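You operate a simulated robot arm through the tools that you are given. There is no shell and no other tool.

The job below is to be done with a simulated robot arm. You get a single attempt, and the scene is never put back.

## Task
Take the blue foam slab and put it on the top of the corner bench. Put one of the black relays from the top of the blue bench on the bench shelf. Take the blue crate on the top of the blue bench and put it away on the top of the far grey bench. Put the small grease tub on the bench shelf. Stack the white packet labelled "springs" from the top of the blue bench on top of the white packet labelled "shims". Put the black rolled strap on the top of the blue bench away on the middle shelf of the grey rack. Put the gauge block with the largest size on its label from the top of the drawer bench on top of the blue ring on the top of the green bench. The order is free. Set down upright: gauge block.

It is judged by the outcome, as a careful person would: the job done as asked, and still so three seconds after it is handed in. It fails if anything else is knocked over, pushed out of place, dropped, spilled or broken.

## Robot
A 6-joint arm with a four-finger gripper on a trunk, on a base that drives. Base frame: it is fixed to the floor where the robot stands at the start and does not move with it; the origin is under the middle of the robot, x ahead of it, y to its left, z up. Lengths are in m, angles in rad, forces in N, time in s.
With the tool pointing down near the work surface it reaches from about 0.26 to 0.7 m from the robot's upright axis, wherever it stands. Its first joint turns from -2.897 to 2.897 rad. Places, roughly: bench shelf (75x21 cm) [4.44, -1.58, 0.98]; black relay [1.75, -2, 0.75]; black rolled strap (10x9x3 cm) [0.8, -1.7, 0.8]; blue crate [1.5, -2, 0.75]; blue foam slab (24x9x6 cm) [0.9, -2, 0.8]; blue ring [3.25, 4.25, 0.75]; gauge block [0.25, 4.5, 0.75]; middle shelf of the grey rack [4.9, 1.5, 0.9]; small grease tub [1.75, -2, 0.75]; top of the corner bench [3.5, -3.8, 0.8]; top of the far grey bench [-9.3, -1.1, 0.7]; white packet [1.75, -1.75, 0.75]. Payload 3.43 kg.
Tool frame: the origin (TCP) lies between the finger pads and is the grasp point; the fingertips stand 0.03 m ahead of it; z points along the fingers, y is the line along which they close. Largest opening 0.12 m; the body of the gripper starts 0.085 m behind the TCP.
Orientation is that of the tool frame in the base frame, as [roll, pitch, yaw] about the fixed x, y, z axes, in that order (R = Rz(yaw) Ry(pitch) Rx(roll)). With the fingers straight down and closing along the base's y, the tool's x points along the base's -x, its y along +y and its z along -z.

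## Interface
- The arm moves only by the tool send_rows. Its argument "steps" is a list of rows, each an object of numbers (a shift or turn left out is 0, a gripper value left out holds the last): "x", "y", "z": the shift along the base's x, y, z in units of 20 mm (1.0 is 20 mm); "wx", "wy", "wz": the turn, a rotation vector about the base's x, y, z in units of 6 degrees (1.0 is 6 degrees); "claw": the finger opening in m, from 0 to 0.12. In form: [{"x": .., "y": .., "z": .., "wx": .., "wy": .., "wz": .., "claw": ..}, ...]. A call has 1 to 20 rows; each row shifts and turns the commanded pose from where the row before left it. A call with a number of a shift or a turn outside -1 to 1 is refused whole. Rows are played at 5 a second. More than 0.05 m and 0.15 rad between two rows, or a gripper value outside its range, and nothing of the call is played. A pose out of reach is approached as far as the arm can. The call stops where the force on the tool passes 40 N (or 10 N more than at its start, if that is more) or the arm is blocked; 0.2 s more then pass. Each finger halts on what it meets, pressing with about 42 N; the grip force reading is that of the motor and also rises with nothing between the fingers. The clock runs only during rows and for 0.2 s after the last one: add rows that do not move to give the fingers time. The reply holds the time, the measured pose of the TCP, the force on the tool along the base axes, the opening and the grip force, in the units named above and with some noise, with the torque about the TCP (base axes, N m) and any sound that the robot's microphone picked up.
- Cameras (640 x 400 px; columns grow to the right, rows downward): "scene" is now at [0.0622, 0.1229, 1.7112]; the picture's right is [-0.17, -0.98, 0.00], its down [-0.71, 0.13, -0.69] and it looks along [0.68, -0.12, -0.73] (base axes); focal length 292 px, centre (320, 200). "wrist" rides on the gripper at [0.071, -0.017, -0.121] in the tool frame; the picture's right is [0.23, 0.97, 0.00], its down [-0.81, 0.19, -0.55] and it looks along [-0.54, 0.13, 0.83] (tool axes); focal length 275 px, centre (320, 200). There is no depth. A picture from a camera that has moved, and an enlarged one, comes with that camera's place and axes in the base frame and with its lens. The place of the scene camera against the robot may be out by one fixed shift of up to 0.025 m in any direction.
- camera(camera): a new picture of that camera. The clock stands still meanwhile.
- lift_body(by): slides the trunk up (or, below 0, down) by that many m; the arm and the scene camera ride with it, the base frame stays. It gives what a move gives, with no picture.
- roll_base(legs): drives the robot by 1 to 6 legs, each [ahead, left, turn to the left] in m, m and rad, along the robot's own axes; the way and the turn of a leg run together, so that a leg with both is an arc; at most 1.5 m and 3.142 rad a leg. The arm and the cameras ride along, it lands a little off, and it stops where it bumps. It gives what a move gives.
- head_to(pan, tilt): turns the head with the scene camera to pan (to the left, within 2.094 rad either way) and tilt (down, from -0.506 to 1.204), counted from straight ahead of the robot. It gives what a move gives.
- close_up(camera, box): a new picture of the part [left, top, right, bottom] of that camera's present view, enlarged. The clock stands still meanwhile.
- close_job(): hands the job in; it is judged then, once.

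Places have to be worked out from the pictures, the camera data and where the tool is seen. Open the gripper and draw the arm clear of the work before you hand the job in, unless the task says otherwise.

The tools are called as name(argument=value, ...) on one line, values as JSON. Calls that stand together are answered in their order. send_rows: Moves the arm, as the interface text tells. Its arguments: {"type":"object","properties":{"steps":{"type":"array","items":{"type":"object","properties":{"x":{"type":"number"},"y":{"type":"number"},"z":{"type":"number"},"wx":{"type":"number"},"wy":{"type":"number"},"wz":{"type":"number"},"claw":{"type":"number"}}}}},"required":["steps"]} The other tools are called the same way: lift_body (by) slides the trunk up or down; roll_base (legs) drives the base; head_to (pan, tilt) turns the head that bears the scene camera; camera (camera) takes a picture; close_up (camera, box) takes an enlarged picture of a part of a camera's view; close_job () hands the job in.

At the start:

```text
time_s: 0.0
tool_pos: [0.4823, 0.0244, 1.0835]
tcp_rot: [3.141, 0.0, 3.141]
ft_force: [-0.4, -0.1, 0.0]
wrist_torque: [-0.02, -0.03, -0.03]
width: 0.1198
gripper_force: 0.0
trunk travel left (down, up): [-0.2, 0.24]
robot x, y, heading: [0.0009, -0.0007, -0.0]
head pan, tilt: [-0.173, 0.812]
```

scene: 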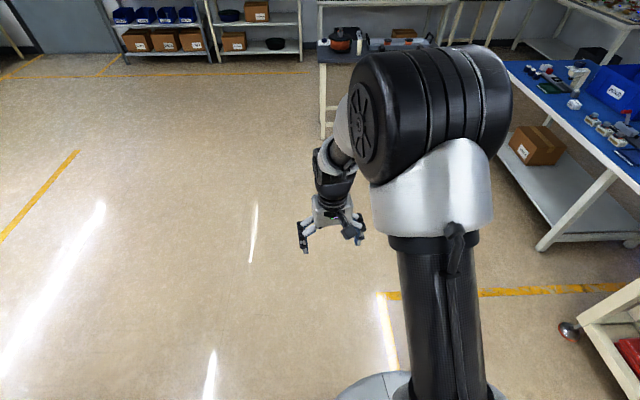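
wrist: 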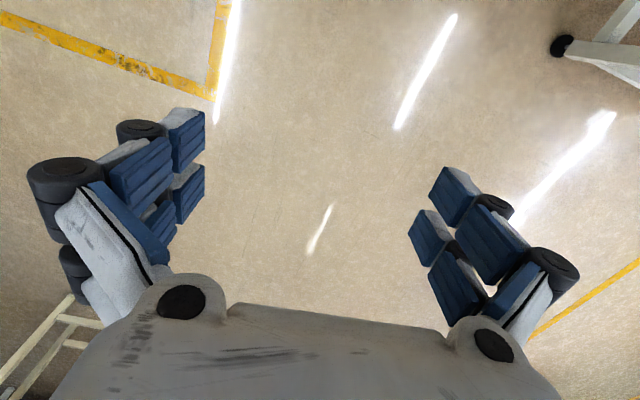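

I start by looking around: the head turned right towards the blue bench.

head_to(pan=-1.0, tilt=0.5)

camera(camera="scene")

head_to(pan=-1.9, tilt=0.4)

camera(camera="scene")

head_to(pan=0.0, tilt=0.3)

camera(camera="scene")

head_to(pan=1.0, tilt=0.3)

camera(camera="scene")

head_to(pan=2.0, tilt=0.3)

camera(camera="scene")

```text
time_s: 1.1
tool_pos: [0.4823, 0.0243, 1.083]
tcp_rot: [3.141, -0.001, -3.141]
ft_force: [-0.2, -0.1, 0.0]
wrist_torque: [-0.05, 0.03, 0.0]
width: 0.1202
gripper_force: 0.0
trunk travel left (down, up): [-0.2, 0.24]
robot x, y, heading: [0.0003, -0.001, 0.004]
head pan, tilt: [-1.0, 0.499]
```

```text
taken
camera scene: at [0.0326, 0.0602, 1.7382], right [-0.84, -0.54, 0.0], down [-0.26, 0.4, -0.88], along [0.47, -0.74, -0.48], focal length 292 px, centre (320, 200)
```

scene: 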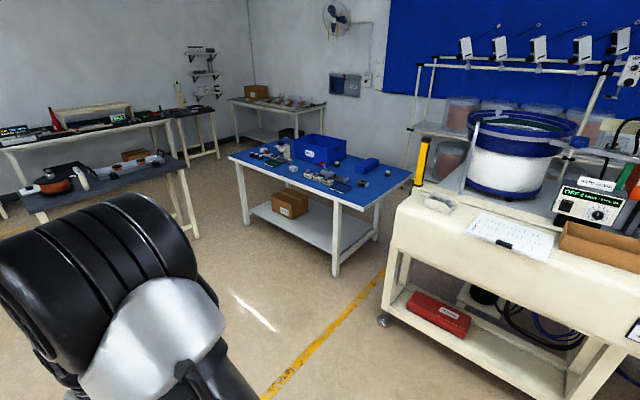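

```text
time_s: 2.4
tool_pos: [0.4817, 0.0246, 1.0831]
tcp_rot: [-3.14, 0.001, 3.141]
ft_force: [0.4, 0.2, -0.7]
wrist_torque: [-0.04, -0.02, 0.0]
width: 0.1199
gripper_force: 0.0
trunk travel left (down, up): [-0.2, 0.24]
robot x, y, heading: [-0.0035, 0.001, 0.002]
head pan, tilt: [-1.901, 0.4]
```

```text
taken
camera scene: at [-0.0466, 0.049, 1.7474], right [-0.95, 0.32, 0.0], down [0.13, 0.37, -0.92], along [-0.3, -0.87, -0.39], focal length 292 px, centre (320, 200)
```

scene: 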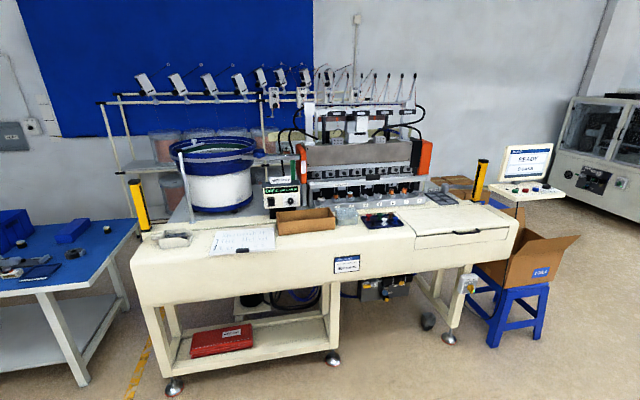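

```text
time_s: 4.2
tool_pos: [0.4833, 0.0234, 1.0835]
tcp_rot: [3.142, 0.001, 3.14]
ft_force: [0.1, 0.1, 0.4]
wrist_torque: [-0.04, -0.01, 0.02]
width: 0.12
gripper_force: 0.1
trunk travel left (down, up): [-0.2, 0.24]
robot x, y, heading: [-0.0029, -0.0041, 0.004]
head pan, tilt: [0.0, 0.3]
```

```text
taken
camera scene: at [0.0767, 0.1366, 1.7566], right [0.0, -1.0, 0.0], down [-0.3, 0.0, -0.96], along [0.96, 0.0, -0.3], focal length 292 px, centre (320, 200)
```

scene: 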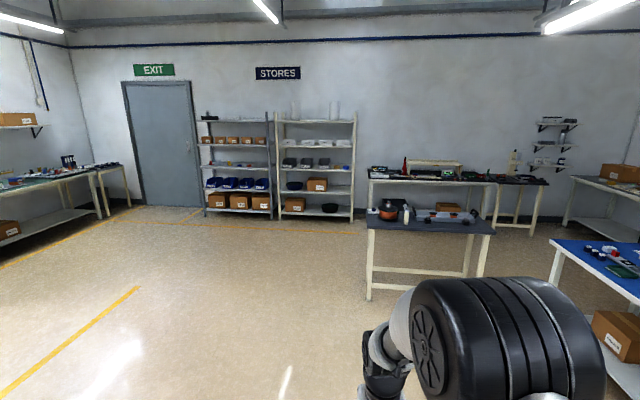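

```text
time_s: 5.5
tool_pos: [0.4814, 0.0241, 1.084]
tcp_rot: [3.14, -0.002, 3.141]
ft_force: [0.3, -0.1, 0.8]
wrist_torque: [0.03, 0.03, 0.0]
width: 0.1202
gripper_force: 0.0
trunk travel left (down, up): [-0.2, 0.24]
robot x, y, heading: [-0.0026, 0.0037, 0.002]
head pan, tilt: [1.0, 0.3]
```

```text
taken
camera scene: at [0.0338, 0.2152, 1.7566], right [0.84, -0.54, 0.0], down [-0.16, -0.25, -0.96], along [0.52, 0.8, -0.3], focal length 292 px, centre (320, 200)
```

scene: 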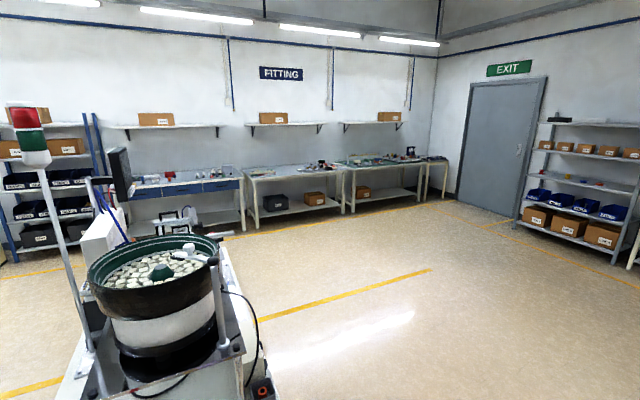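

```text
time_s: 6.8
tool_pos: [0.482, 0.0256, 1.084]
tcp_rot: [-3.141, -0.001, 3.141]
ft_force: [0.1, 0.5, 0.0]
wrist_torque: [-0.01, 0.01, 0.0]
width: 0.1197
gripper_force: 0.0
trunk travel left (down, up): [-0.2, 0.24]
robot x, y, heading: [-0.0004, 0.001, 0.001]
head pan, tilt: [2.0, 0.3]
```

```text
taken
camera scene: at [-0.0555, 0.2216, 1.7566], right [0.91, 0.42, 0.0], down [0.12, -0.27, -0.96], along [-0.4, 0.87, -0.3], focal length 292 px, centre (320, 200)
```

scene: 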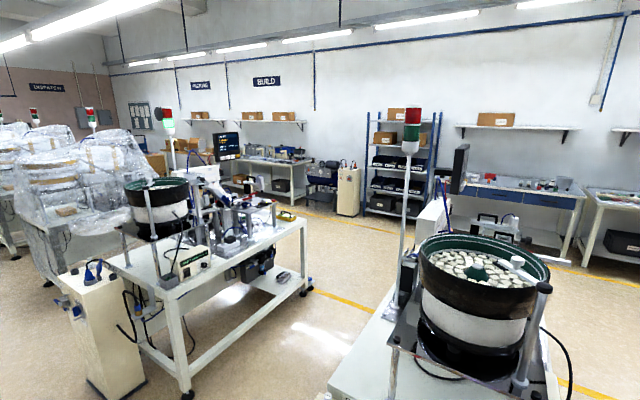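

The blue bench spans about x 0.6–2.2, y −1.45…−2.4 and is turned slightly. I drive in front of it, turned to face it, still at a distance, and look.

roll_base(legs=[[1.3, 0, 0], [0, 0, -1.75], [0.4, 0, 0]])

head_to(pan=0.0, tilt=0.75)

camera(camera="scene")

camera(camera="wrist")

```text
time_s: 19.6
tool_pos: [1.1436, -0.8798, 1.0842]
tcp_rot: [-3.141, -0.001, 1.374]
ft_force: [-0.9, -0.6, 0.1]
wrist_torque: [0.01, -0.02, 0.02]
width: 0.12
gripper_force: 0.0
trunk travel left (down, up): [-0.2, 0.24]
robot x, y, heading: [1.214, -0.3988, -1.762]
head pan, tilt: [2.0, 0.3]
```

```text
time_s: 21.5
tool_pos: [1.1432, -0.8793, 1.0838]
tcp_rot: [3.14, 0.002, 1.375]
ft_force: [-0.5, -0.6, 0.1]
wrist_torque: [0.0, 0.0, 0.01]
width: 0.1197
gripper_force: 0.2
trunk travel left (down, up): [-0.2, 0.24]
robot x, y, heading: [1.2154, -0.3994, -1.765]
head pan, tilt: [0.0, 0.75]
```

```text
taken
camera scene: at [1.3416, -0.4942, 1.7163], right [-0.98, 0.19, 0.0], down [0.13, 0.67, -0.73], along [-0.14, -0.72, -0.68], focal length 292 px, centre (320, 200)
```

scene: 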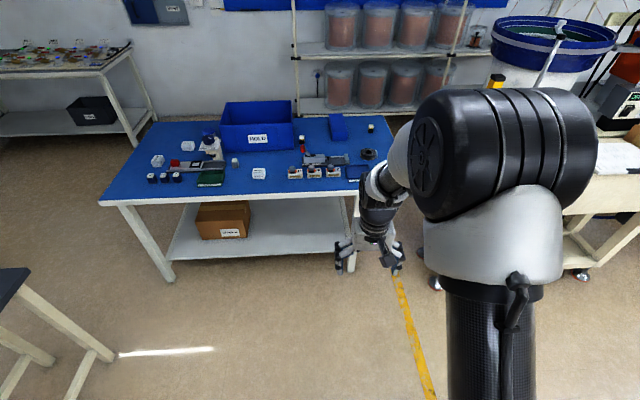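

```text
taken
camera wrist: at [1.1407, -0.8063, 1.2054], right [1.0, 0.04, 0.0], down [0.03, -0.83, 0.55], along [0.02, -0.55, -0.83], focal length 275 px, centre (320, 200)
```

wrist: 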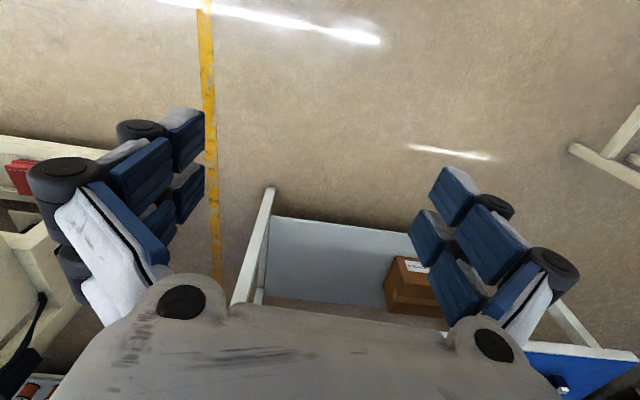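

Close-ups of the bench top to identify the things.

close_up(camera="scene", box=[130, 110, 290, 210])

close_up(camera="scene", box=[240, 100, 400, 200])

```text
4.00 times, centred on (210, 160) of scene
camera zoom: at [1.3416, -0.4942, 1.7163], right [-0.98, 0.19, 0.0], down [0.13, 0.67, -0.73], along [-0.14, -0.72, -0.68], focal length 1168 px, centre (760, 360)
```

zoom: 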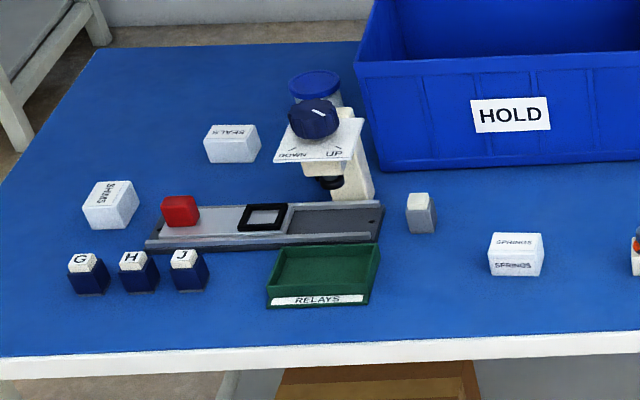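

```text
4.00 times, centred on (320, 150) of scene
camera zoom: at [1.3416, -0.4942, 1.7163], right [-0.98, 0.19, 0.0], down [0.13, 0.67, -0.73], along [-0.14, -0.72, -0.68], focal length 1168 px, centre (320, 400)
```

zoom: 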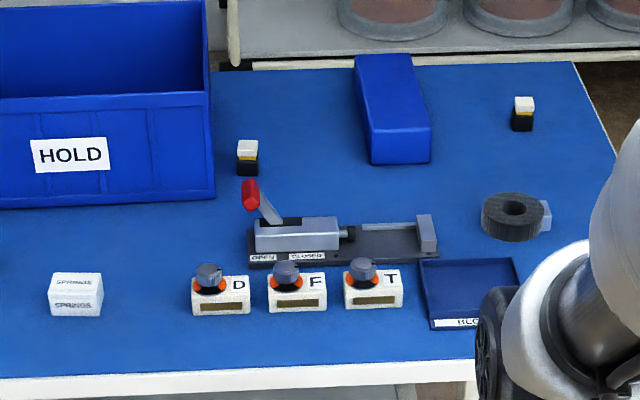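

Before approaching I look down at the robot's own base to learn its footprint.

head_to(pan=0.5, tilt=1.2)

camera(camera="scene")

```text
time_s: 22.4
tool_pos: [1.1434, -0.8805, 1.0837]
tcp_rot: [3.141, -0.001, 1.374]
ft_force: [0.4, 0.8, -0.2]
wrist_torque: [-0.01, 0.01, -0.01]
width: 0.1203
gripper_force: 0.1
trunk travel left (down, up): [-0.2, 0.24]
robot x, y, heading: [1.2128, -0.404, -1.771]
head pan, tilt: [0.499, 1.201]
```

```text
taken
camera scene: at [1.3743, -0.4663, 1.6846], right [-0.95, -0.3, 0.0], down [-0.28, 0.89, -0.36], along [0.11, -0.35, -0.93], focal length 292 px, centre (320, 200)
```

scene: 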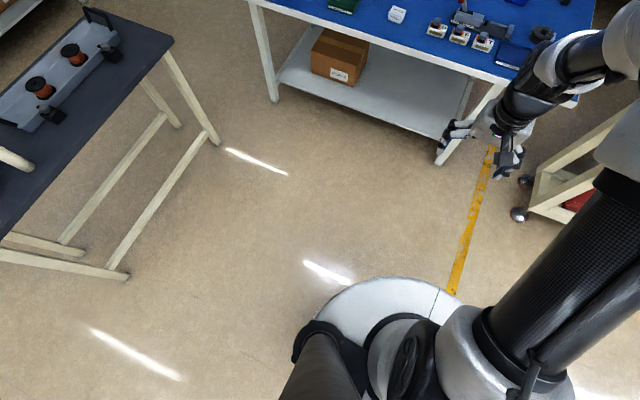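

The base is a disc of about 0.35 m radius. I sidestep to the left end of the bench and go closer, stopping short of the edge.

roll_base(legs=[[0, 0.72, 0.08], [0.6, 0, 0]])

head_to(pan=0.1, tilt=0.9)

camera(camera="scene")

camera(camera="wrist")

```text
time_s: 29.4
tool_pos: [1.8111, -1.5937, 1.0838]
tcp_rot: [3.141, 0.0, 1.44]
ft_force: [0.0, 0.1, 0.8]
wrist_torque: [0.01, -0.01, 0.0]
width: 0.1198
gripper_force: 0.0
trunk travel left (down, up): [-0.2, 0.24]
robot x, y, heading: [1.8506, -1.1153, -1.702]
head pan, tilt: [0.499, 1.201]
```

```text
time_s: 30.2
tool_pos: [1.8113, -1.5942, 1.0839]
tcp_rot: [3.14, -0.001, 1.44]
ft_force: [1.4, 0.1, -0.3]
wrist_torque: [0.03, -0.07, 0.01]
width: 0.1201
gripper_force: 0.0
trunk travel left (down, up): [-0.2, 0.24]
robot x, y, heading: [1.8511, -1.112, -1.703]
head pan, tilt: [0.099, 0.901]
```

```text
taken
camera scene: at [1.9919, -1.1898, 1.7043], right [-1.0, 0.03, 0.0], down [0.02, 0.78, -0.62], along [-0.02, -0.62, -0.78], focal length 292 px, centre (320, 200)
```

scene: 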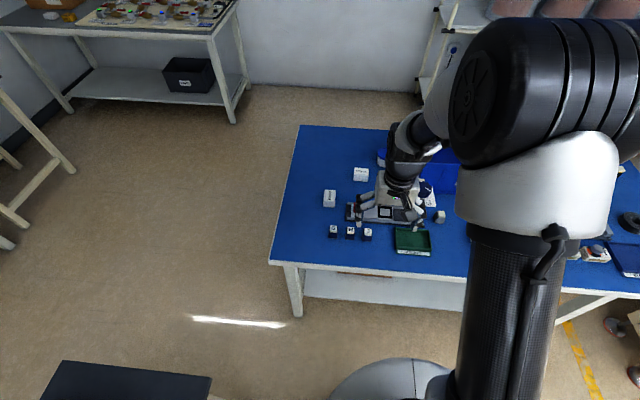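

```text
taken
camera wrist: at [1.8033, -1.5207, 1.2054], right [0.99, 0.1, 0.0], down [0.08, -0.83, 0.55], along [0.06, -0.55, -0.83], focal length 275 px, centre (320, 200)
```

wrist: 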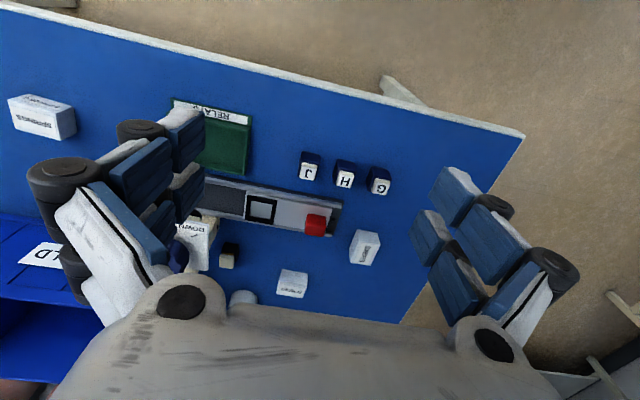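

A dark object stands near the switch; I take enlarged looks from the wrist camera.

close_up(camera="wrist", box=[160, 180, 320, 310])

close_up(camera="wrist", box=[270, 130, 430, 260])

close_up(camera="scene", box=[310, 140, 470, 260])

```text
3.08 times, centred on (240, 245) of wrist
camera zoom: at [1.8033, -1.5207, 1.2054], right [0.99, 0.1, 0.0], down [0.08, -0.83, 0.55], along [0.06, -0.55, -0.83], focal length 847 px, centre (566, 62)
```

zoom: 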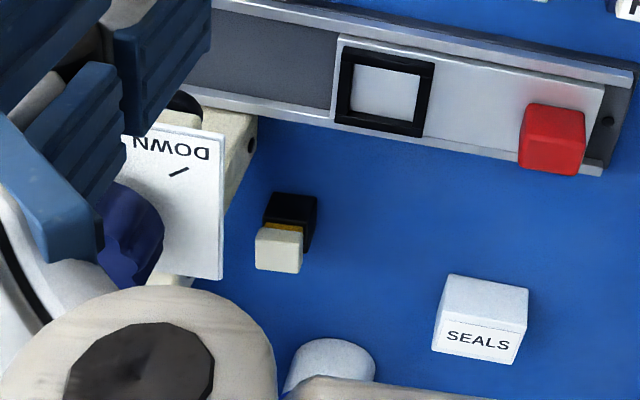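

```text
3.08 times, centred on (350, 195) of wrist
camera zoom: at [1.8033, -1.5207, 1.2054], right [0.99, 0.1, 0.0], down [0.08, -0.83, 0.55], along [0.06, -0.55, -0.83], focal length 847 px, centre (228, 215)
```

zoom: 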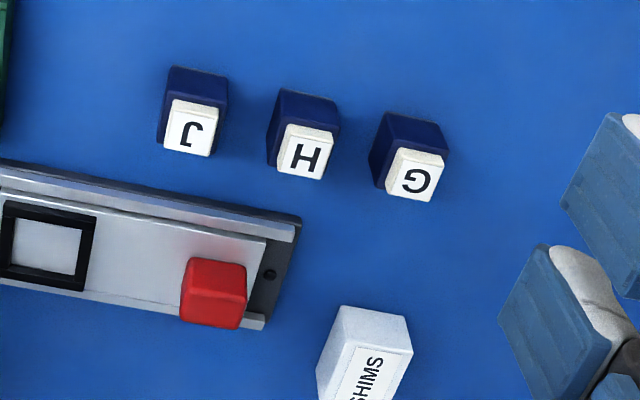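

```text
3.33 times, centred on (390, 200) of scene
camera zoom: at [1.9919, -1.1898, 1.7043], right [-1.0, 0.03, 0.0], down [0.02, 0.78, -0.62], along [-0.02, -0.62, -0.78], focal length 974 px, centre (87, 200)
```

zoom: 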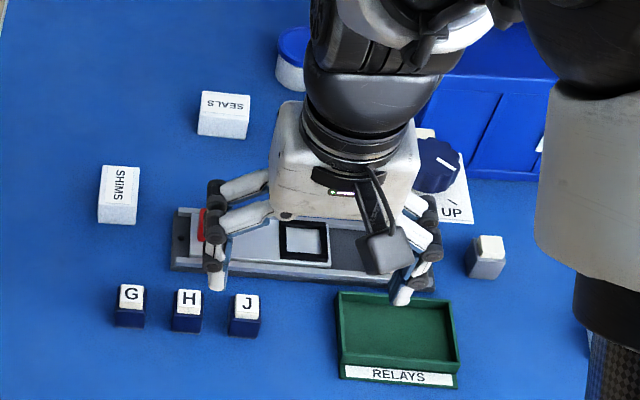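

The black relays are the ones with the yellow band (G/H/J are navy, another is grey). First the springs packet: I sidestep right so that it is in comfortable reach.

roll_base(legs=[[0, -0.36, 0], [0.06, 0, 0]])

camera(camera="wrist")

camera(camera="scene")

```text
time_s: 33.1
tool_pos: [1.4455, -1.6074, 1.0831]
tcp_rot: [3.141, 0.0, 1.44]
ft_force: [0.0, -1.5, -0.5]
wrist_torque: [0.05, 0.04, -0.02]
width: 0.1199
gripper_force: 0.0
trunk travel left (down, up): [-0.2, 0.24]
robot x, y, heading: [1.4851, -1.1205, -1.702]
head pan, tilt: [0.099, 0.901]
```

```text
taken
camera wrist: at [1.4371, -1.5347, 1.205], right [0.99, 0.1, 0.0], down [0.09, -0.83, 0.55], along [0.06, -0.55, -0.83], focal length 275 px, centre (320, 200)
```

wrist: 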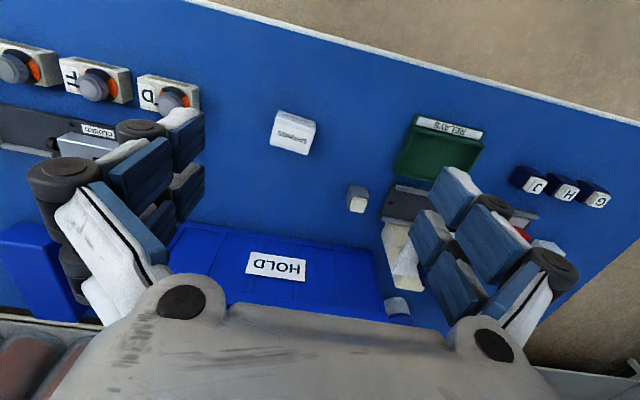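

```text
taken
camera scene: at [1.6246, -1.2038, 1.7043], right [-1.0, 0.03, 0.0], down [0.02, 0.78, -0.62], along [-0.02, -0.62, -0.78], focal length 292 px, centre (320, 200)
```

scene: 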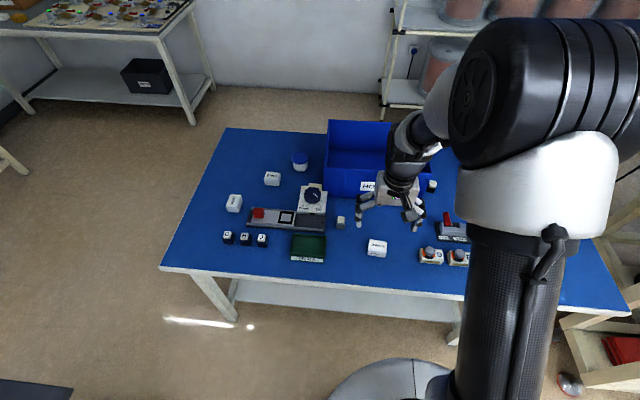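

Springs packet is just under the gripper; enlarge for outline.

close_up(camera="wrist", box=[250, 90, 346, 170])

close_up(camera="scene", box=[340, 220, 420, 270])

```text
5.00 times, centred on (298, 130) of wrist
camera zoom: at [1.4371, -1.5347, 1.205], right [0.99, 0.1, 0.0], down [0.09, -0.83, 0.55], along [0.06, -0.55, -0.83], focal length 1376 px, centre (430, 550)
```

zoom: 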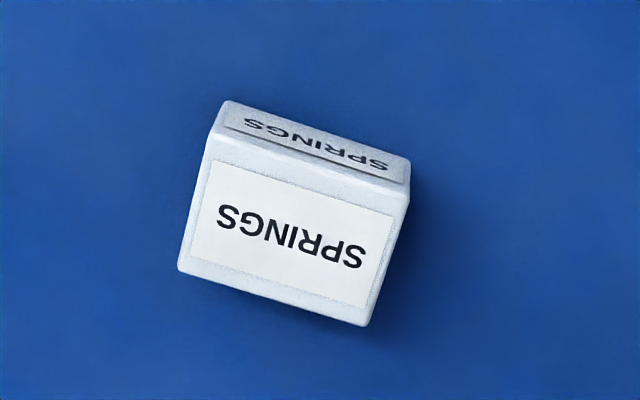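

```text
8.00 times, centred on (380, 245) of scene
camera zoom: at [1.6246, -1.2038, 1.7043], right [-1.0, 0.03, 0.0], down [0.02, 0.78, -0.62], along [-0.02, -0.62, -0.78], focal length 2336 px, centre (-160, -160)
```

zoom: 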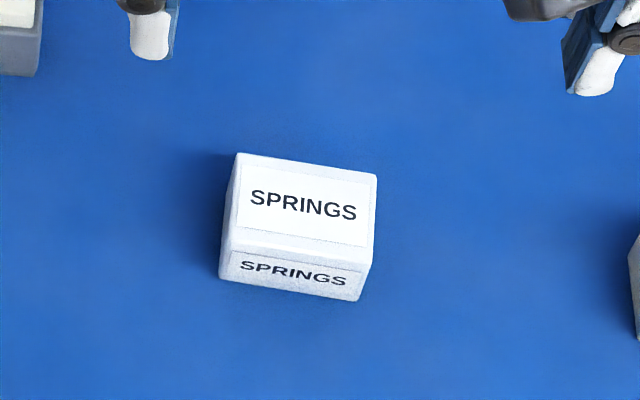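

Springs top face is centred near (1.411, −1.693), ~6×4 cm, turned about −0.19 rad. I move above it, partly down, and check again.

send_rows(steps=[{"x": -0.215, "y": -0.535, "z": -0.95, "wz": -0.07, "claw": 0.1}, {"x": -0.215, "y": -0.535, "z": -0.95, "wz": -0.07}, {"x": -0.215, "y": -0.535, "z": -0.95, "wz": -0.07}, {"x": -0.215, "y": -0.535, "z": -0.95, "wz": -0.07}, {"x": -0.215, "y": -0.535, "z": -0.95, "wz": -0.07}, {"x": -0.215, "y": -0.535, "z": -0.95, "wz": -0.07}, {"x": -0.215, "y": -0.535, "z": -0.95, "wz": -0.07}, {"x": -0.215, "y": -0.535, "z": -0.95, "wz": -0.07}, {}])

camera(camera="wrist")

```text
time_s: 35.1
tool_pos: [1.4082, -1.6918, 0.9317]
tcp_rot: [-3.141, 0.0, 1.384]
ft_force: [-0.6, 0.4, -0.5]
wrist_torque: [0.02, 0.01, -0.02]
width: 0.0996
gripper_force: 0.1
trunk travel left (down, up): [-0.2, 0.24]
robot x, y, heading: [1.4847, -1.126, -1.7]
head pan, tilt: [0.099, 0.901]
```

```text
taken
camera wrist: at [1.4051, -1.6179, 1.0524], right [1.0, 0.04, 0.0], down [0.04, -0.83, 0.55], along [0.02, -0.55, -0.83], focal length 275 px, centre (320, 200)
```

wrist: 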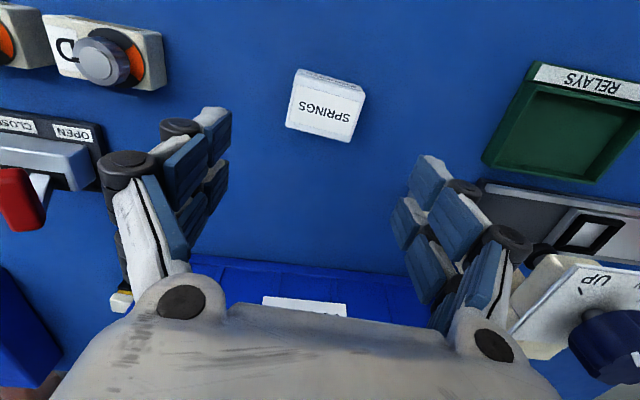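

Zoom in for alignment.

close_up(camera="wrist", box=[270, 55, 382, 125])

```text
5.71 times, centred on (326, 90) of wrist
camera zoom: at [1.4051, -1.6179, 1.0524], right [1.0, 0.04, 0.0], down [0.04, -0.83, 0.55], along [0.02, -0.55, -0.83], focal length 1573 px, centre (286, 829)
```

zoom: 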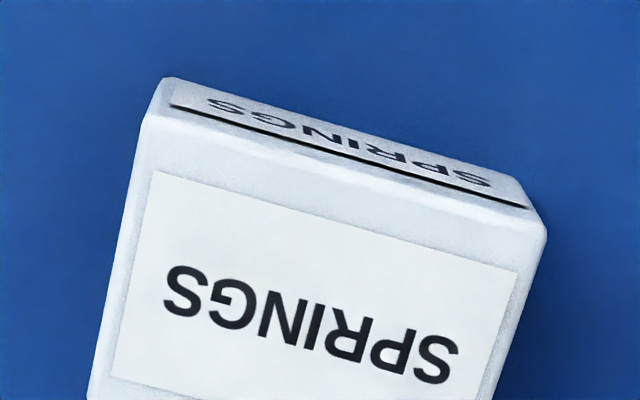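

Triangulating both views puts the packet top at z≈0.84 (table ≈0.80), centre (1.41, −1.677). I align, then descend gently, expecting fingertip contact around TCP 0.83.

send_rows(steps=[{"x": 0.1, "y": 0.75, "wz": -0.41}, {"z": -1}, {"z": -1}, {"z": -1}, {"z": -0.7}, {"z": -0.2}, {"z": -0.2}, {"z": -0.2}, {}])

camera(camera="wrist")

```text
time_s: 37.1
tool_pos: [1.4119, -1.6766, 0.8445]
tcp_rot: [3.141, -0.001, 1.339]
ft_force: [-0.2, -0.2, -0.7]
wrist_torque: [-0.05, 0.01, -0.01]
width: 0.0999
gripper_force: 0.1
trunk travel left (down, up): [-0.2, 0.24]
robot x, y, heading: [1.4813, -1.1285, -1.699]
head pan, tilt: [0.099, 0.901]
```

```text
taken
camera wrist: at [1.4117, -1.6035, 0.9666], right [1.0, 0.0, 0.0], down [0.0, -0.83, 0.55], along [0.0, -0.55, -0.83], focal length 275 px, centre (320, 200)
```

wrist: 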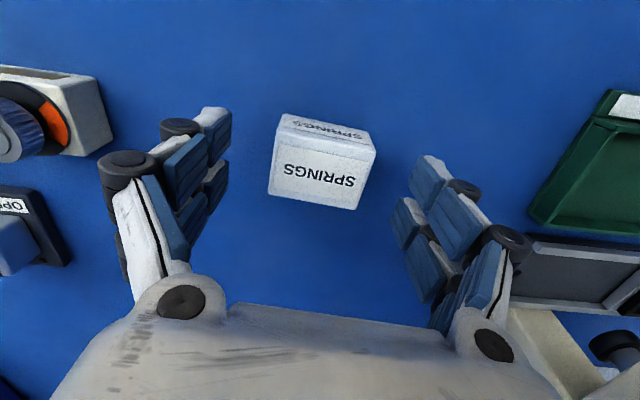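

Third view gives packet top ≈0.82 and centre ≈(1.411, −1.680): well aligned. I lower to 0.82 and close.

send_rows(steps=[{"y": -0.15, "z": -0.3}, {"z": -0.3}, {"z": -0.3}, {"z": -0.3}, {"claw": 0.05}, {}, {}, {}, {"claw": 0.03}, {}, {}, {}])

camera(camera="wrist")

```text
time_s: 39.7
tool_pos: [1.4125, -1.6805, 0.8211]
tcp_rot: [3.142, 0.0, 1.341]
ft_force: [0.2, 0.2, 0.1]
wrist_torque: [0.02, 0.02, 0.04]
width: 0.0593
gripper_force: 42.5
trunk travel left (down, up): [-0.2, 0.24]
robot x, y, heading: [1.4805, -1.1242, -1.697]
head pan, tilt: [0.099, 0.901]
```

```text
taken
camera wrist: at [1.412, -1.6065, 0.943], right [1.0, 0.0, 0.0], down [0.0, -0.83, 0.55], along [0.0, -0.55, -0.83], focal length 275 px, centre (320, 200)
```

wrist: 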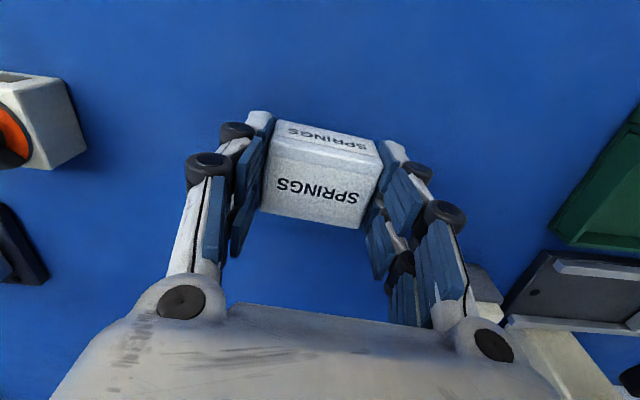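

Gripped (width 0.059). I lift and look at the clearance between base and bench.

send_rows(steps=[{"z": 0.3}, {"z": 0.7}, {"z": 1}, {"z": 1}, {"z": 1}, {"z": 1}, {"z": 1}, {"z": 1}, {"z": 1}, {}])

head_to(pan=0.3, tilt=1.2)

camera(camera="scene")

camera(camera="wrist")

```text
time_s: 41.9
tool_pos: [1.4125, -1.6814, 0.9804]
tcp_rot: [-3.142, 0.001, 1.341]
ft_force: [-0.5, 0.5, -1.2]
wrist_torque: [0.05, 0.02, 0.02]
width: 0.0592
gripper_force: 42.5
trunk travel left (down, up): [-0.2, 0.24]
robot x, y, heading: [1.4826, -1.124, -1.701]
head pan, tilt: [0.099, 0.901]
```

```text
time_s: 42.7
tool_pos: [1.412, -1.6806, 0.9791]
tcp_rot: [-3.14, 0.0, 1.341]
ft_force: [-0.6, -0.5, -0.7]
wrist_torque: [-0.01, 0.02, -0.01]
width: 0.0591
gripper_force: 41.9
trunk travel left (down, up): [-0.2, 0.24]
robot x, y, heading: [1.4846, -1.1255, -1.702]
head pan, tilt: [0.3, 1.201]
```

```text
taken
camera scene: at [1.6364, -1.1819, 1.6846], right [-0.99, -0.17, 0.0], down [-0.16, 0.92, -0.36], along [0.06, -0.36, -0.93], focal length 292 px, centre (320, 200)
```

scene: 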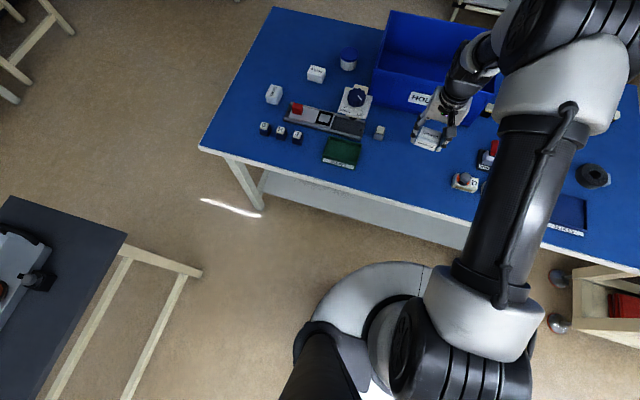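

```text
taken
camera wrist: at [1.4125, -1.6076, 1.1025], right [1.0, 0.0, 0.0], down [0.0, -0.83, 0.55], along [0.0, -0.55, -0.83], focal length 275 px, centre (320, 200)
```

wrist: 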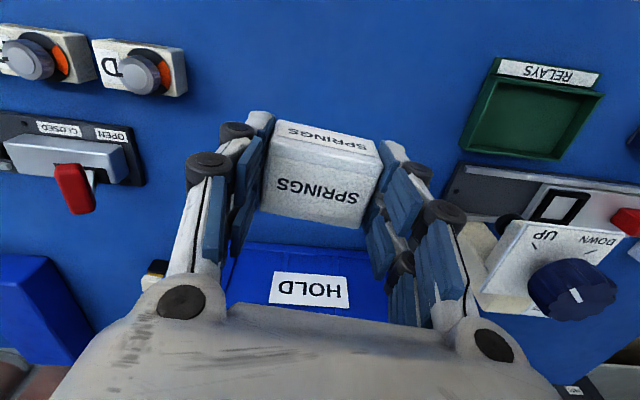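

The bench legs and lower shelf are set back ~0.1 m from the top edge, so I can get a bit closer. I drive left towards the shims packet.

roll_base(legs=[[0, 0.4, 0], [0.07, 0, 0]])

camera(camera="wrist")

camera(camera="scene")

```text
time_s: 45.9
tool_pos: [1.8059, -1.8029, 0.9797]
tcp_rot: [3.142, -0.001, 1.342]
ft_force: [0.0, -1.0, -1.4]
wrist_torque: [0.05, -0.03, -0.02]
width: 0.0591
gripper_force: 41.8
trunk travel left (down, up): [-0.2, 0.24]
robot x, y, heading: [1.8807, -1.2478, -1.701]
head pan, tilt: [0.3, 1.201]
```

```text
taken
camera wrist: at [1.806, -1.7288, 1.102], right [1.0, 0.0, 0.0], down [0.0, -0.83, 0.55], along [0.0, -0.55, -0.83], focal length 275 px, centre (320, 200)
```

wrist: 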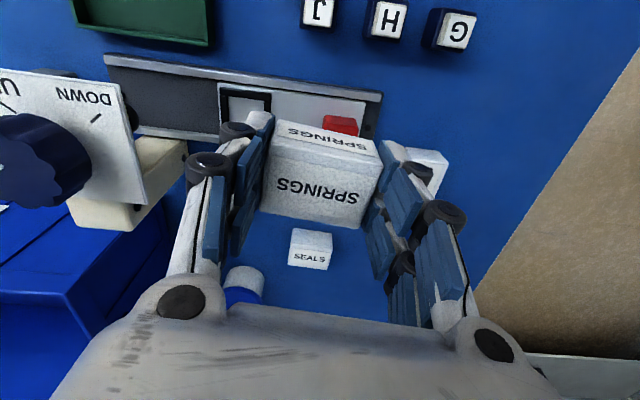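

```text
taken
camera scene: at [2.0302, -1.3039, 1.6845], right [-0.99, -0.17, 0.0], down [-0.16, 0.92, -0.36], along [0.06, -0.36, -0.93], focal length 292 px, centre (320, 200)
```

scene: 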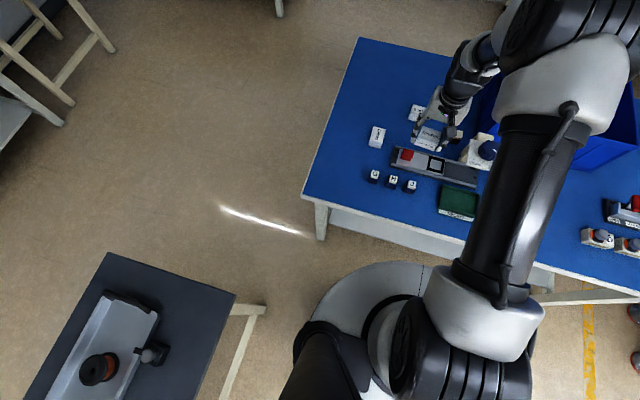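

Not bumped. The shims packet is hidden behind the finger; I raise the tool and move a bit left over it for a clear view.

send_rows(steps=[{"x": 0.5, "z": 1}, {"x": 0.5, "z": 1}, {"x": 0.5, "z": 1}, {"x": 0.5, "z": 1}, {"x": 0.5, "z": 1}, {"x": 0.5, "z": 1}, {"x": 0.5, "z": 1}, {"x": 0.5, "z": 1}, {}])

camera(camera="wrist")

close_up(camera="wrist", box=[280, 40, 440, 140])

```text
time_s: 47.9
tool_pos: [1.8875, -1.8005, 1.1419]
tcp_rot: [-3.14, -0.003, 1.338]
ft_force: [-0.5, -0.2, -1.1]
wrist_torque: [0.02, 0.02, -0.02]
width: 0.0593
gripper_force: 41.7
trunk travel left (down, up): [-0.2, 0.24]
robot x, y, heading: [1.8762, -1.2431, -1.699]
head pan, tilt: [0.3, 1.201]
```

```text
taken
camera wrist: at [1.8868, -1.7281, 1.2634], right [1.0, 0.0, 0.0], down [0.0, -0.83, 0.55], along [0.0, -0.55, -0.83], focal length 275 px, centre (320, 200)
```

wrist: 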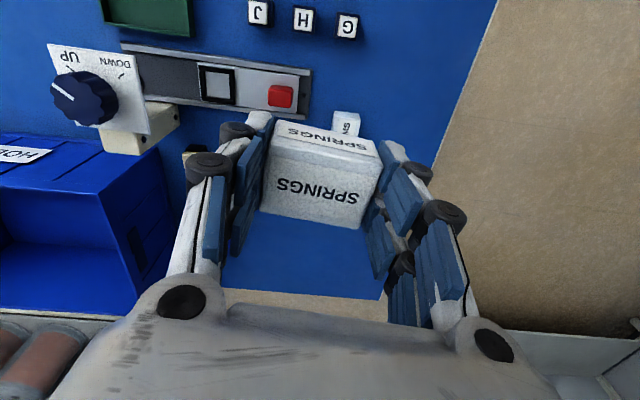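

```text
4.00 times, centred on (360, 90) of wrist
camera zoom: at [1.8868, -1.7281, 1.2634], right [1.0, 0.0, 0.0], down [0.0, -0.83, 0.55], along [0.0, -0.55, -0.83], focal length 1101 px, centre (160, 640)
```

zoom: 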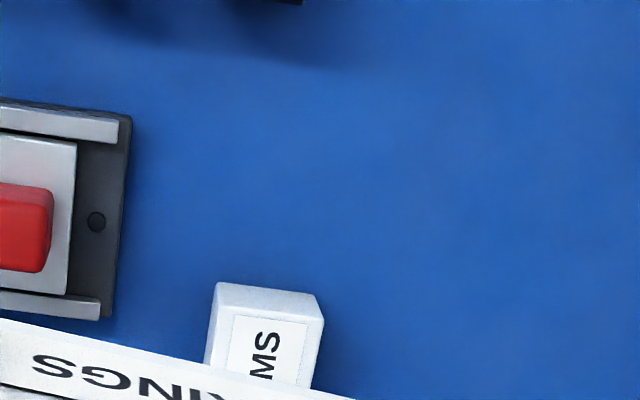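

Shims is centred near (1.927, −1.894). I'll stack crosswise (springs' long side across shims), aligned to its edges; move over and down to just above.

send_rows(steps=[{"x": 0.4, "y": -0.94, "wz": 0.14}, {"x": 0.4, "y": -0.94, "wz": 0.14}, {"x": 0.4, "y": -0.94, "wz": 0.14}, {"x": 0.4, "y": -0.94, "wz": 0.14}, {"x": 0.4, "y": -0.94, "wz": 0.14}, {"z": -1}, {"z": -1}, {"z": -1}, {"z": -1}, {"z": -1}, {"z": -1}, {"z": -1}, {"z": -1}, {"z": -1}, {"z": -1}, {"z": -1}, {"z": -0.9}, {}])

camera(camera="wrist")

close_up(camera="scene", box=[340, 70, 500, 170])

```text
time_s: 51.7
tool_pos: [1.9255, -1.8959, 0.9018]
tcp_rot: [3.141, 0.0, 1.414]
ft_force: [-0.2, -0.8, -1.2]
wrist_torque: [-0.01, 0.01, 0.02]
width: 0.0594
gripper_force: 42.3
trunk travel left (down, up): [-0.2, 0.24]
robot x, y, heading: [1.8751, -1.2456, -1.702]
head pan, tilt: [0.3, 1.201]
```

```text
taken
camera wrist: at [1.9207, -1.8225, 1.0236], right [1.0, 0.07, 0.0], down [0.06, -0.83, 0.55], along [0.04, -0.55, -0.83], focal length 275 px, centre (320, 200)
```

wrist: 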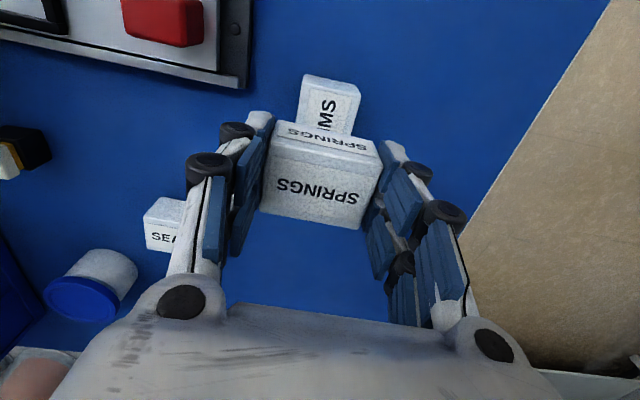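

```text
4.00 times, centred on (420, 120) of scene
camera zoom: at [2.0305, -1.3023, 1.6845], right [-0.99, -0.17, 0.0], down [-0.16, 0.92, -0.36], along [0.06, -0.36, -0.93], focal length 1168 px, centre (-80, 520)
```

zoom: 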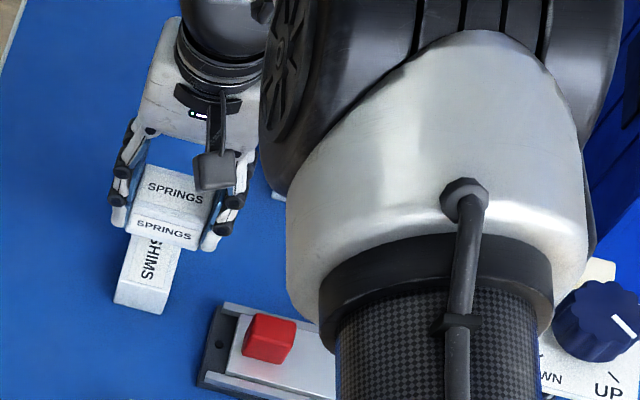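

Aligned over shims. I descend to a few mm above the expected contact height.

send_rows(steps=[{"x": 0.1, "y": -0.1, "z": -0.8}, {"z": -0.5}, {"z": -0.4}, {"z": -0.1}, {}])

close_up(camera="scene", box=[360, 100, 420, 150])

```text
time_s: 52.9
tool_pos: [1.9279, -1.898, 0.8648]
tcp_rot: [3.141, -0.001, 1.413]
ft_force: [-0.2, -1.5, -0.8]
wrist_torque: [0.0, -0.02, -0.02]
width: 0.0594
gripper_force: 42.0
trunk travel left (down, up): [-0.2, 0.24]
robot x, y, heading: [1.8765, -1.2456, -1.699]
head pan, tilt: [0.3, 1.201]
```

```text
8.00 times, centred on (390, 125) of scene
camera zoom: at [2.0306, -1.3024, 1.6845], right [-0.99, -0.17, 0.0], down [-0.16, 0.92, -0.36], along [0.06, -0.36, -0.93], focal length 2336 px, centre (-240, 800)
```

zoom: 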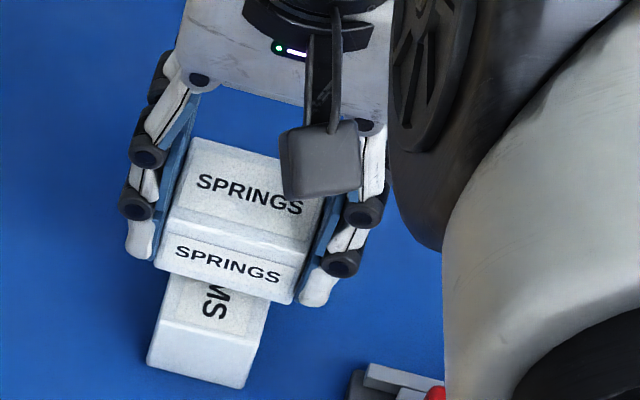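

Still free. I go down in 2 mm steps, watching the force.

send_rows(steps=[{"z": -0.1}, {"z": -0.1}, {}])

send_rows(steps=[{"z": -0.1}, {"z": -0.1}, {}])

```text
time_s: 53.7
tool_pos: [1.9293, -1.8969, 0.8626]
tcp_rot: [-3.141, 0.001, 1.413]
ft_force: [-0.2, 0.4, -0.6]
wrist_torque: [-0.01, 0.01, 0.01]
width: 0.0592
gripper_force: 42.1
trunk travel left (down, up): [-0.2, 0.24]
robot x, y, heading: [1.8796, -1.2435, -1.699]
head pan, tilt: [0.3, 1.201]
```

```text
time_s: 54.5
tool_pos: [1.9276, -1.8981, 0.858]
tcp_rot: [3.141, 0.0, 1.414]
ft_force: [-0.4, 0.5, -0.5]
wrist_torque: [0.02, 0.02, 0.02]
width: 0.0596
gripper_force: 41.6
trunk travel left (down, up): [-0.2, 0.24]
robot x, y, heading: [1.8743, -1.2429, -1.699]
head pan, tilt: [0.3, 1.201]
```

send_rows(steps=[{"z": -0.1}, {"z": -0.1}, {}])

```text
time_s: 55.3
tool_pos: [1.9276, -1.8979, 0.8564]
tcp_rot: [3.139, 0.005, 1.413]
ft_force: [-2.1, -0.1, 16.0]
wrist_torque: [0.27, 0.09, -0.01]
width: 0.0594
gripper_force: 42.5
trunk travel left (down, up): [-0.2, 0.24]
robot x, y, heading: [1.8773, -1.2458, -1.7]
head pan, tilt: [0.3, 1.201]
```

Contact (16 N) at 0.8564. I ease up 1 mm, open, and withdraw upwards.

send_rows(steps=[{"z": 0.06}, {"claw": 0.075}, {}, {}, {"z": 0.5}, {"z": 1}, {"z": 1}, {"z": 1}, {"z": 1}, {"z": 1}, {"y": 0.5, "z": 1}, {}])

camera(camera="wrist")

close_up(camera="scene", box=[340, 70, 500, 170])

```text
time_s: 57.9
tool_pos: [1.9273, -1.8859, 0.9875]
tcp_rot: [3.142, -0.001, 1.413]
ft_force: [0.2, 0.1, -0.4]
wrist_torque: [0.03, -0.01, -0.03]
width: 0.075
gripper_force: 0.0
trunk travel left (down, up): [-0.2, 0.24]
robot x, y, heading: [1.8765, -1.2442, -1.703]
head pan, tilt: [0.3, 1.201]
```

```text
taken
camera wrist: at [1.922, -1.8132, 1.1083], right [1.0, 0.07, 0.0], down [0.06, -0.83, 0.55], along [0.04, -0.55, -0.83], focal length 275 px, centre (320, 200)
```

wrist: 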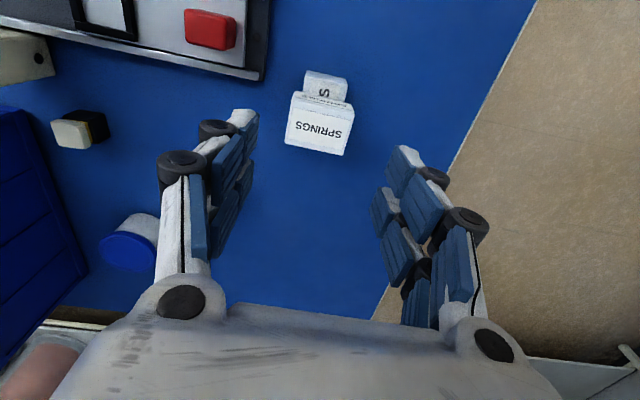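

```text
4.00 times, centred on (420, 120) of scene
camera zoom: at [2.0306, -1.3028, 1.6845], right [-0.99, -0.17, 0.0], down [-0.16, 0.92, -0.36], along [0.06, -0.36, -0.93], focal length 1168 px, centre (-80, 520)
```

zoom: 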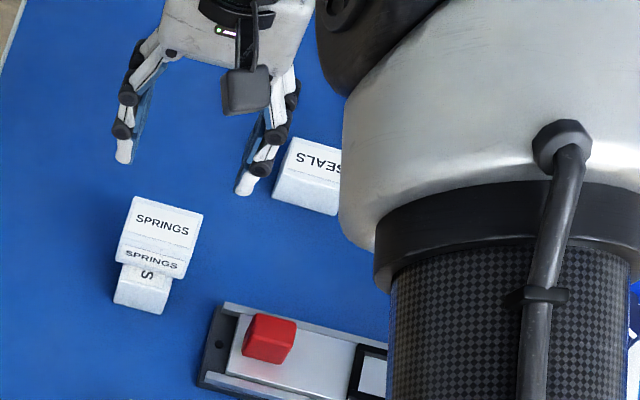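

Springs rests on shims. Next, the black relay beside the UP/DOWN switch: I raise the tool, shift the base right a little and look.

send_rows(steps=[{"y": 0.5, "z": 1, "claw": 0.06}, {"y": 0.5, "z": 1}, {"y": 0.5, "z": 1}, {"y": 0.5, "z": 1}, {}])

roll_base(legs=[[0, -0.19, 0]])

camera(camera="wrist")

camera(camera="scene")

```text
time_s: 59.1
tool_pos: [1.9279, -1.8461, 1.0666]
tcp_rot: [3.14, 0.002, 1.412]
ft_force: [-0.3, 0.4, -0.5]
wrist_torque: [0.0, 0.02, 0.0]
width: 0.0599
gripper_force: 0.0
trunk travel left (down, up): [-0.2, 0.24]
robot x, y, heading: [1.8762, -1.2441, -1.698]
head pan, tilt: [0.3, 1.201]
```

```text
time_s: 60.6
tool_pos: [1.7419, -1.8219, 1.0659]
tcp_rot: [-3.14, 0.0, 1.417]
ft_force: [-0.5, 0.4, 0.6]
wrist_torque: [0.0, -0.05, -0.01]
width: 0.0597
gripper_force: 0.0
trunk travel left (down, up): [-0.2, 0.24]
robot x, y, heading: [1.6929, -1.222, -1.696]
head pan, tilt: [0.3, 1.201]
```

```text
taken
camera wrist: at [1.7356, -1.7489, 1.1885], right [1.0, 0.08, 0.0], down [0.06, -0.83, 0.55], along [0.04, -0.55, -0.83], focal length 275 px, centre (320, 200)
```

wrist: 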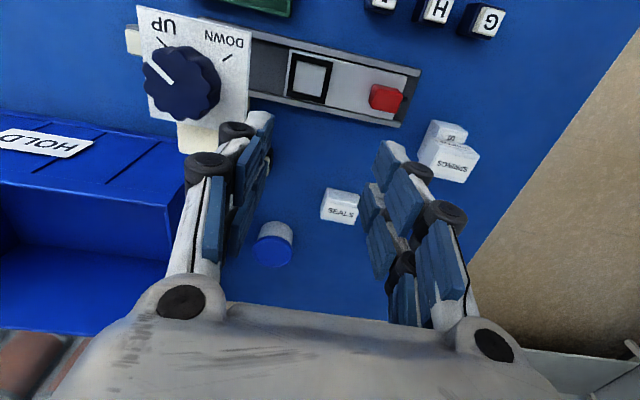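

```text
taken
camera scene: at [1.8408, -1.2773, 1.6847], right [-0.98, -0.17, 0.0], down [-0.16, 0.92, -0.36], along [0.06, -0.36, -0.93], focal length 292 px, centre (320, 200)
```

scene: 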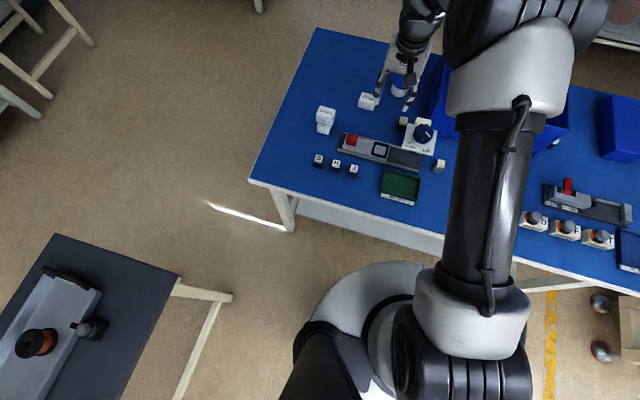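

The relay is hidden by the finger. I turn the tool −90° so it closes along y (camera on the free left side) and move it over the relay area.

send_rows(steps=[{"wz": -1}, {"wz": -1}, {"wz": -1}, {"wz": -1}, {"wz": -1}, {"wz": -1}, {"wz": -1}, {"wz": -1}, {"wz": -1, "x": -0.4, "y": -0.7}, {"wz": -1, "x": -0.4, "y": -0.7}, {"wz": -1, "x": -0.4, "y": -0.7}, {"wz": -1, "x": -0.4, "y": -0.7}, {"wz": -1, "x": -0.4, "y": -0.7}, {"wz": -1}, {"wz": -1}, {}])

camera(camera="wrist")

```text
time_s: 64.0
tool_pos: [1.7015, -1.8925, 1.0656]
tcp_rot: [3.141, -0.001, -0.155]
ft_force: [0.2, 0.0, 0.3]
wrist_torque: [0.01, -0.01, -0.01]
width: 0.0599
gripper_force: 0.1
trunk travel left (down, up): [-0.2, 0.24]
robot x, y, heading: [1.6832, -1.2222, -1.7]
head pan, tilt: [0.3, 1.201]
```

```text
taken
camera wrist: at [1.7751, -1.8864, 1.1884], right [0.08, -1.0, 0.0], down [-0.83, -0.06, 0.55], along [-0.55, -0.04, -0.83], focal length 275 px, centre (320, 200)
```

wrist: 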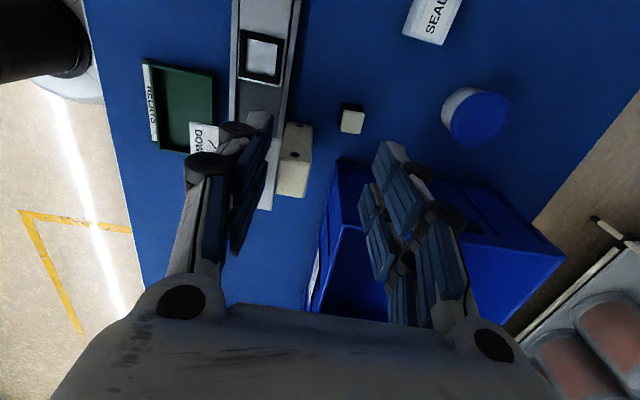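

The relay is in view. Enlarge relay and tub.

close_up(camera="wrist", box=[260, 70, 400, 170])

close_up(camera="wrist", box=[410, 60, 550, 170])

```text
4.00 times, centred on (330, 120) of wrist
camera zoom: at [1.7751, -1.8864, 1.1884], right [0.08, -1.0, 0.0], down [-0.83, -0.06, 0.55], along [-0.55, -0.04, -0.83], focal length 1101 px, centre (280, 520)
```

zoom: 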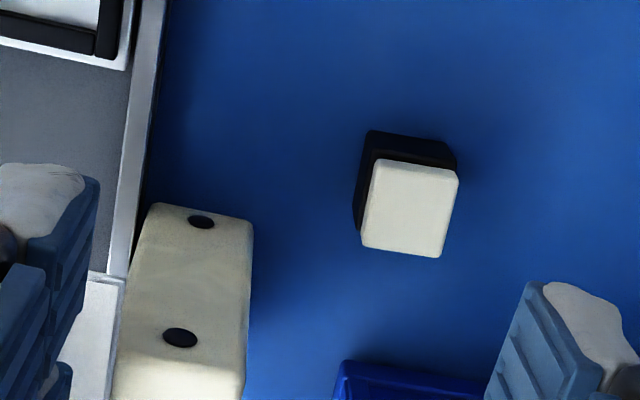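

```text
3.64 times, centred on (480, 115) of wrist
camera zoom: at [1.7751, -1.8864, 1.1884], right [0.08, -1.0, 0.0], down [-0.83, -0.06, 0.55], along [-0.55, -0.04, -0.83], focal length 1001 px, centre (-262, 509)
```

zoom: 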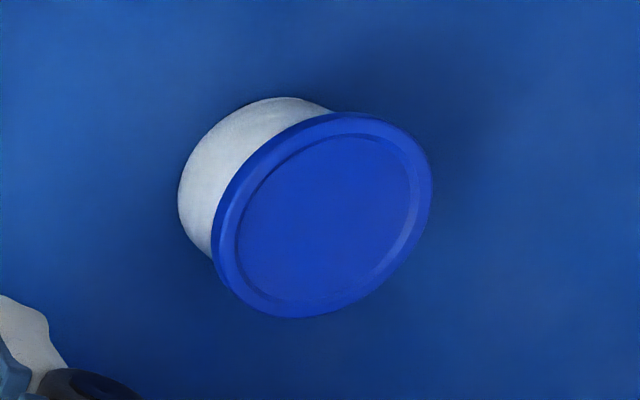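

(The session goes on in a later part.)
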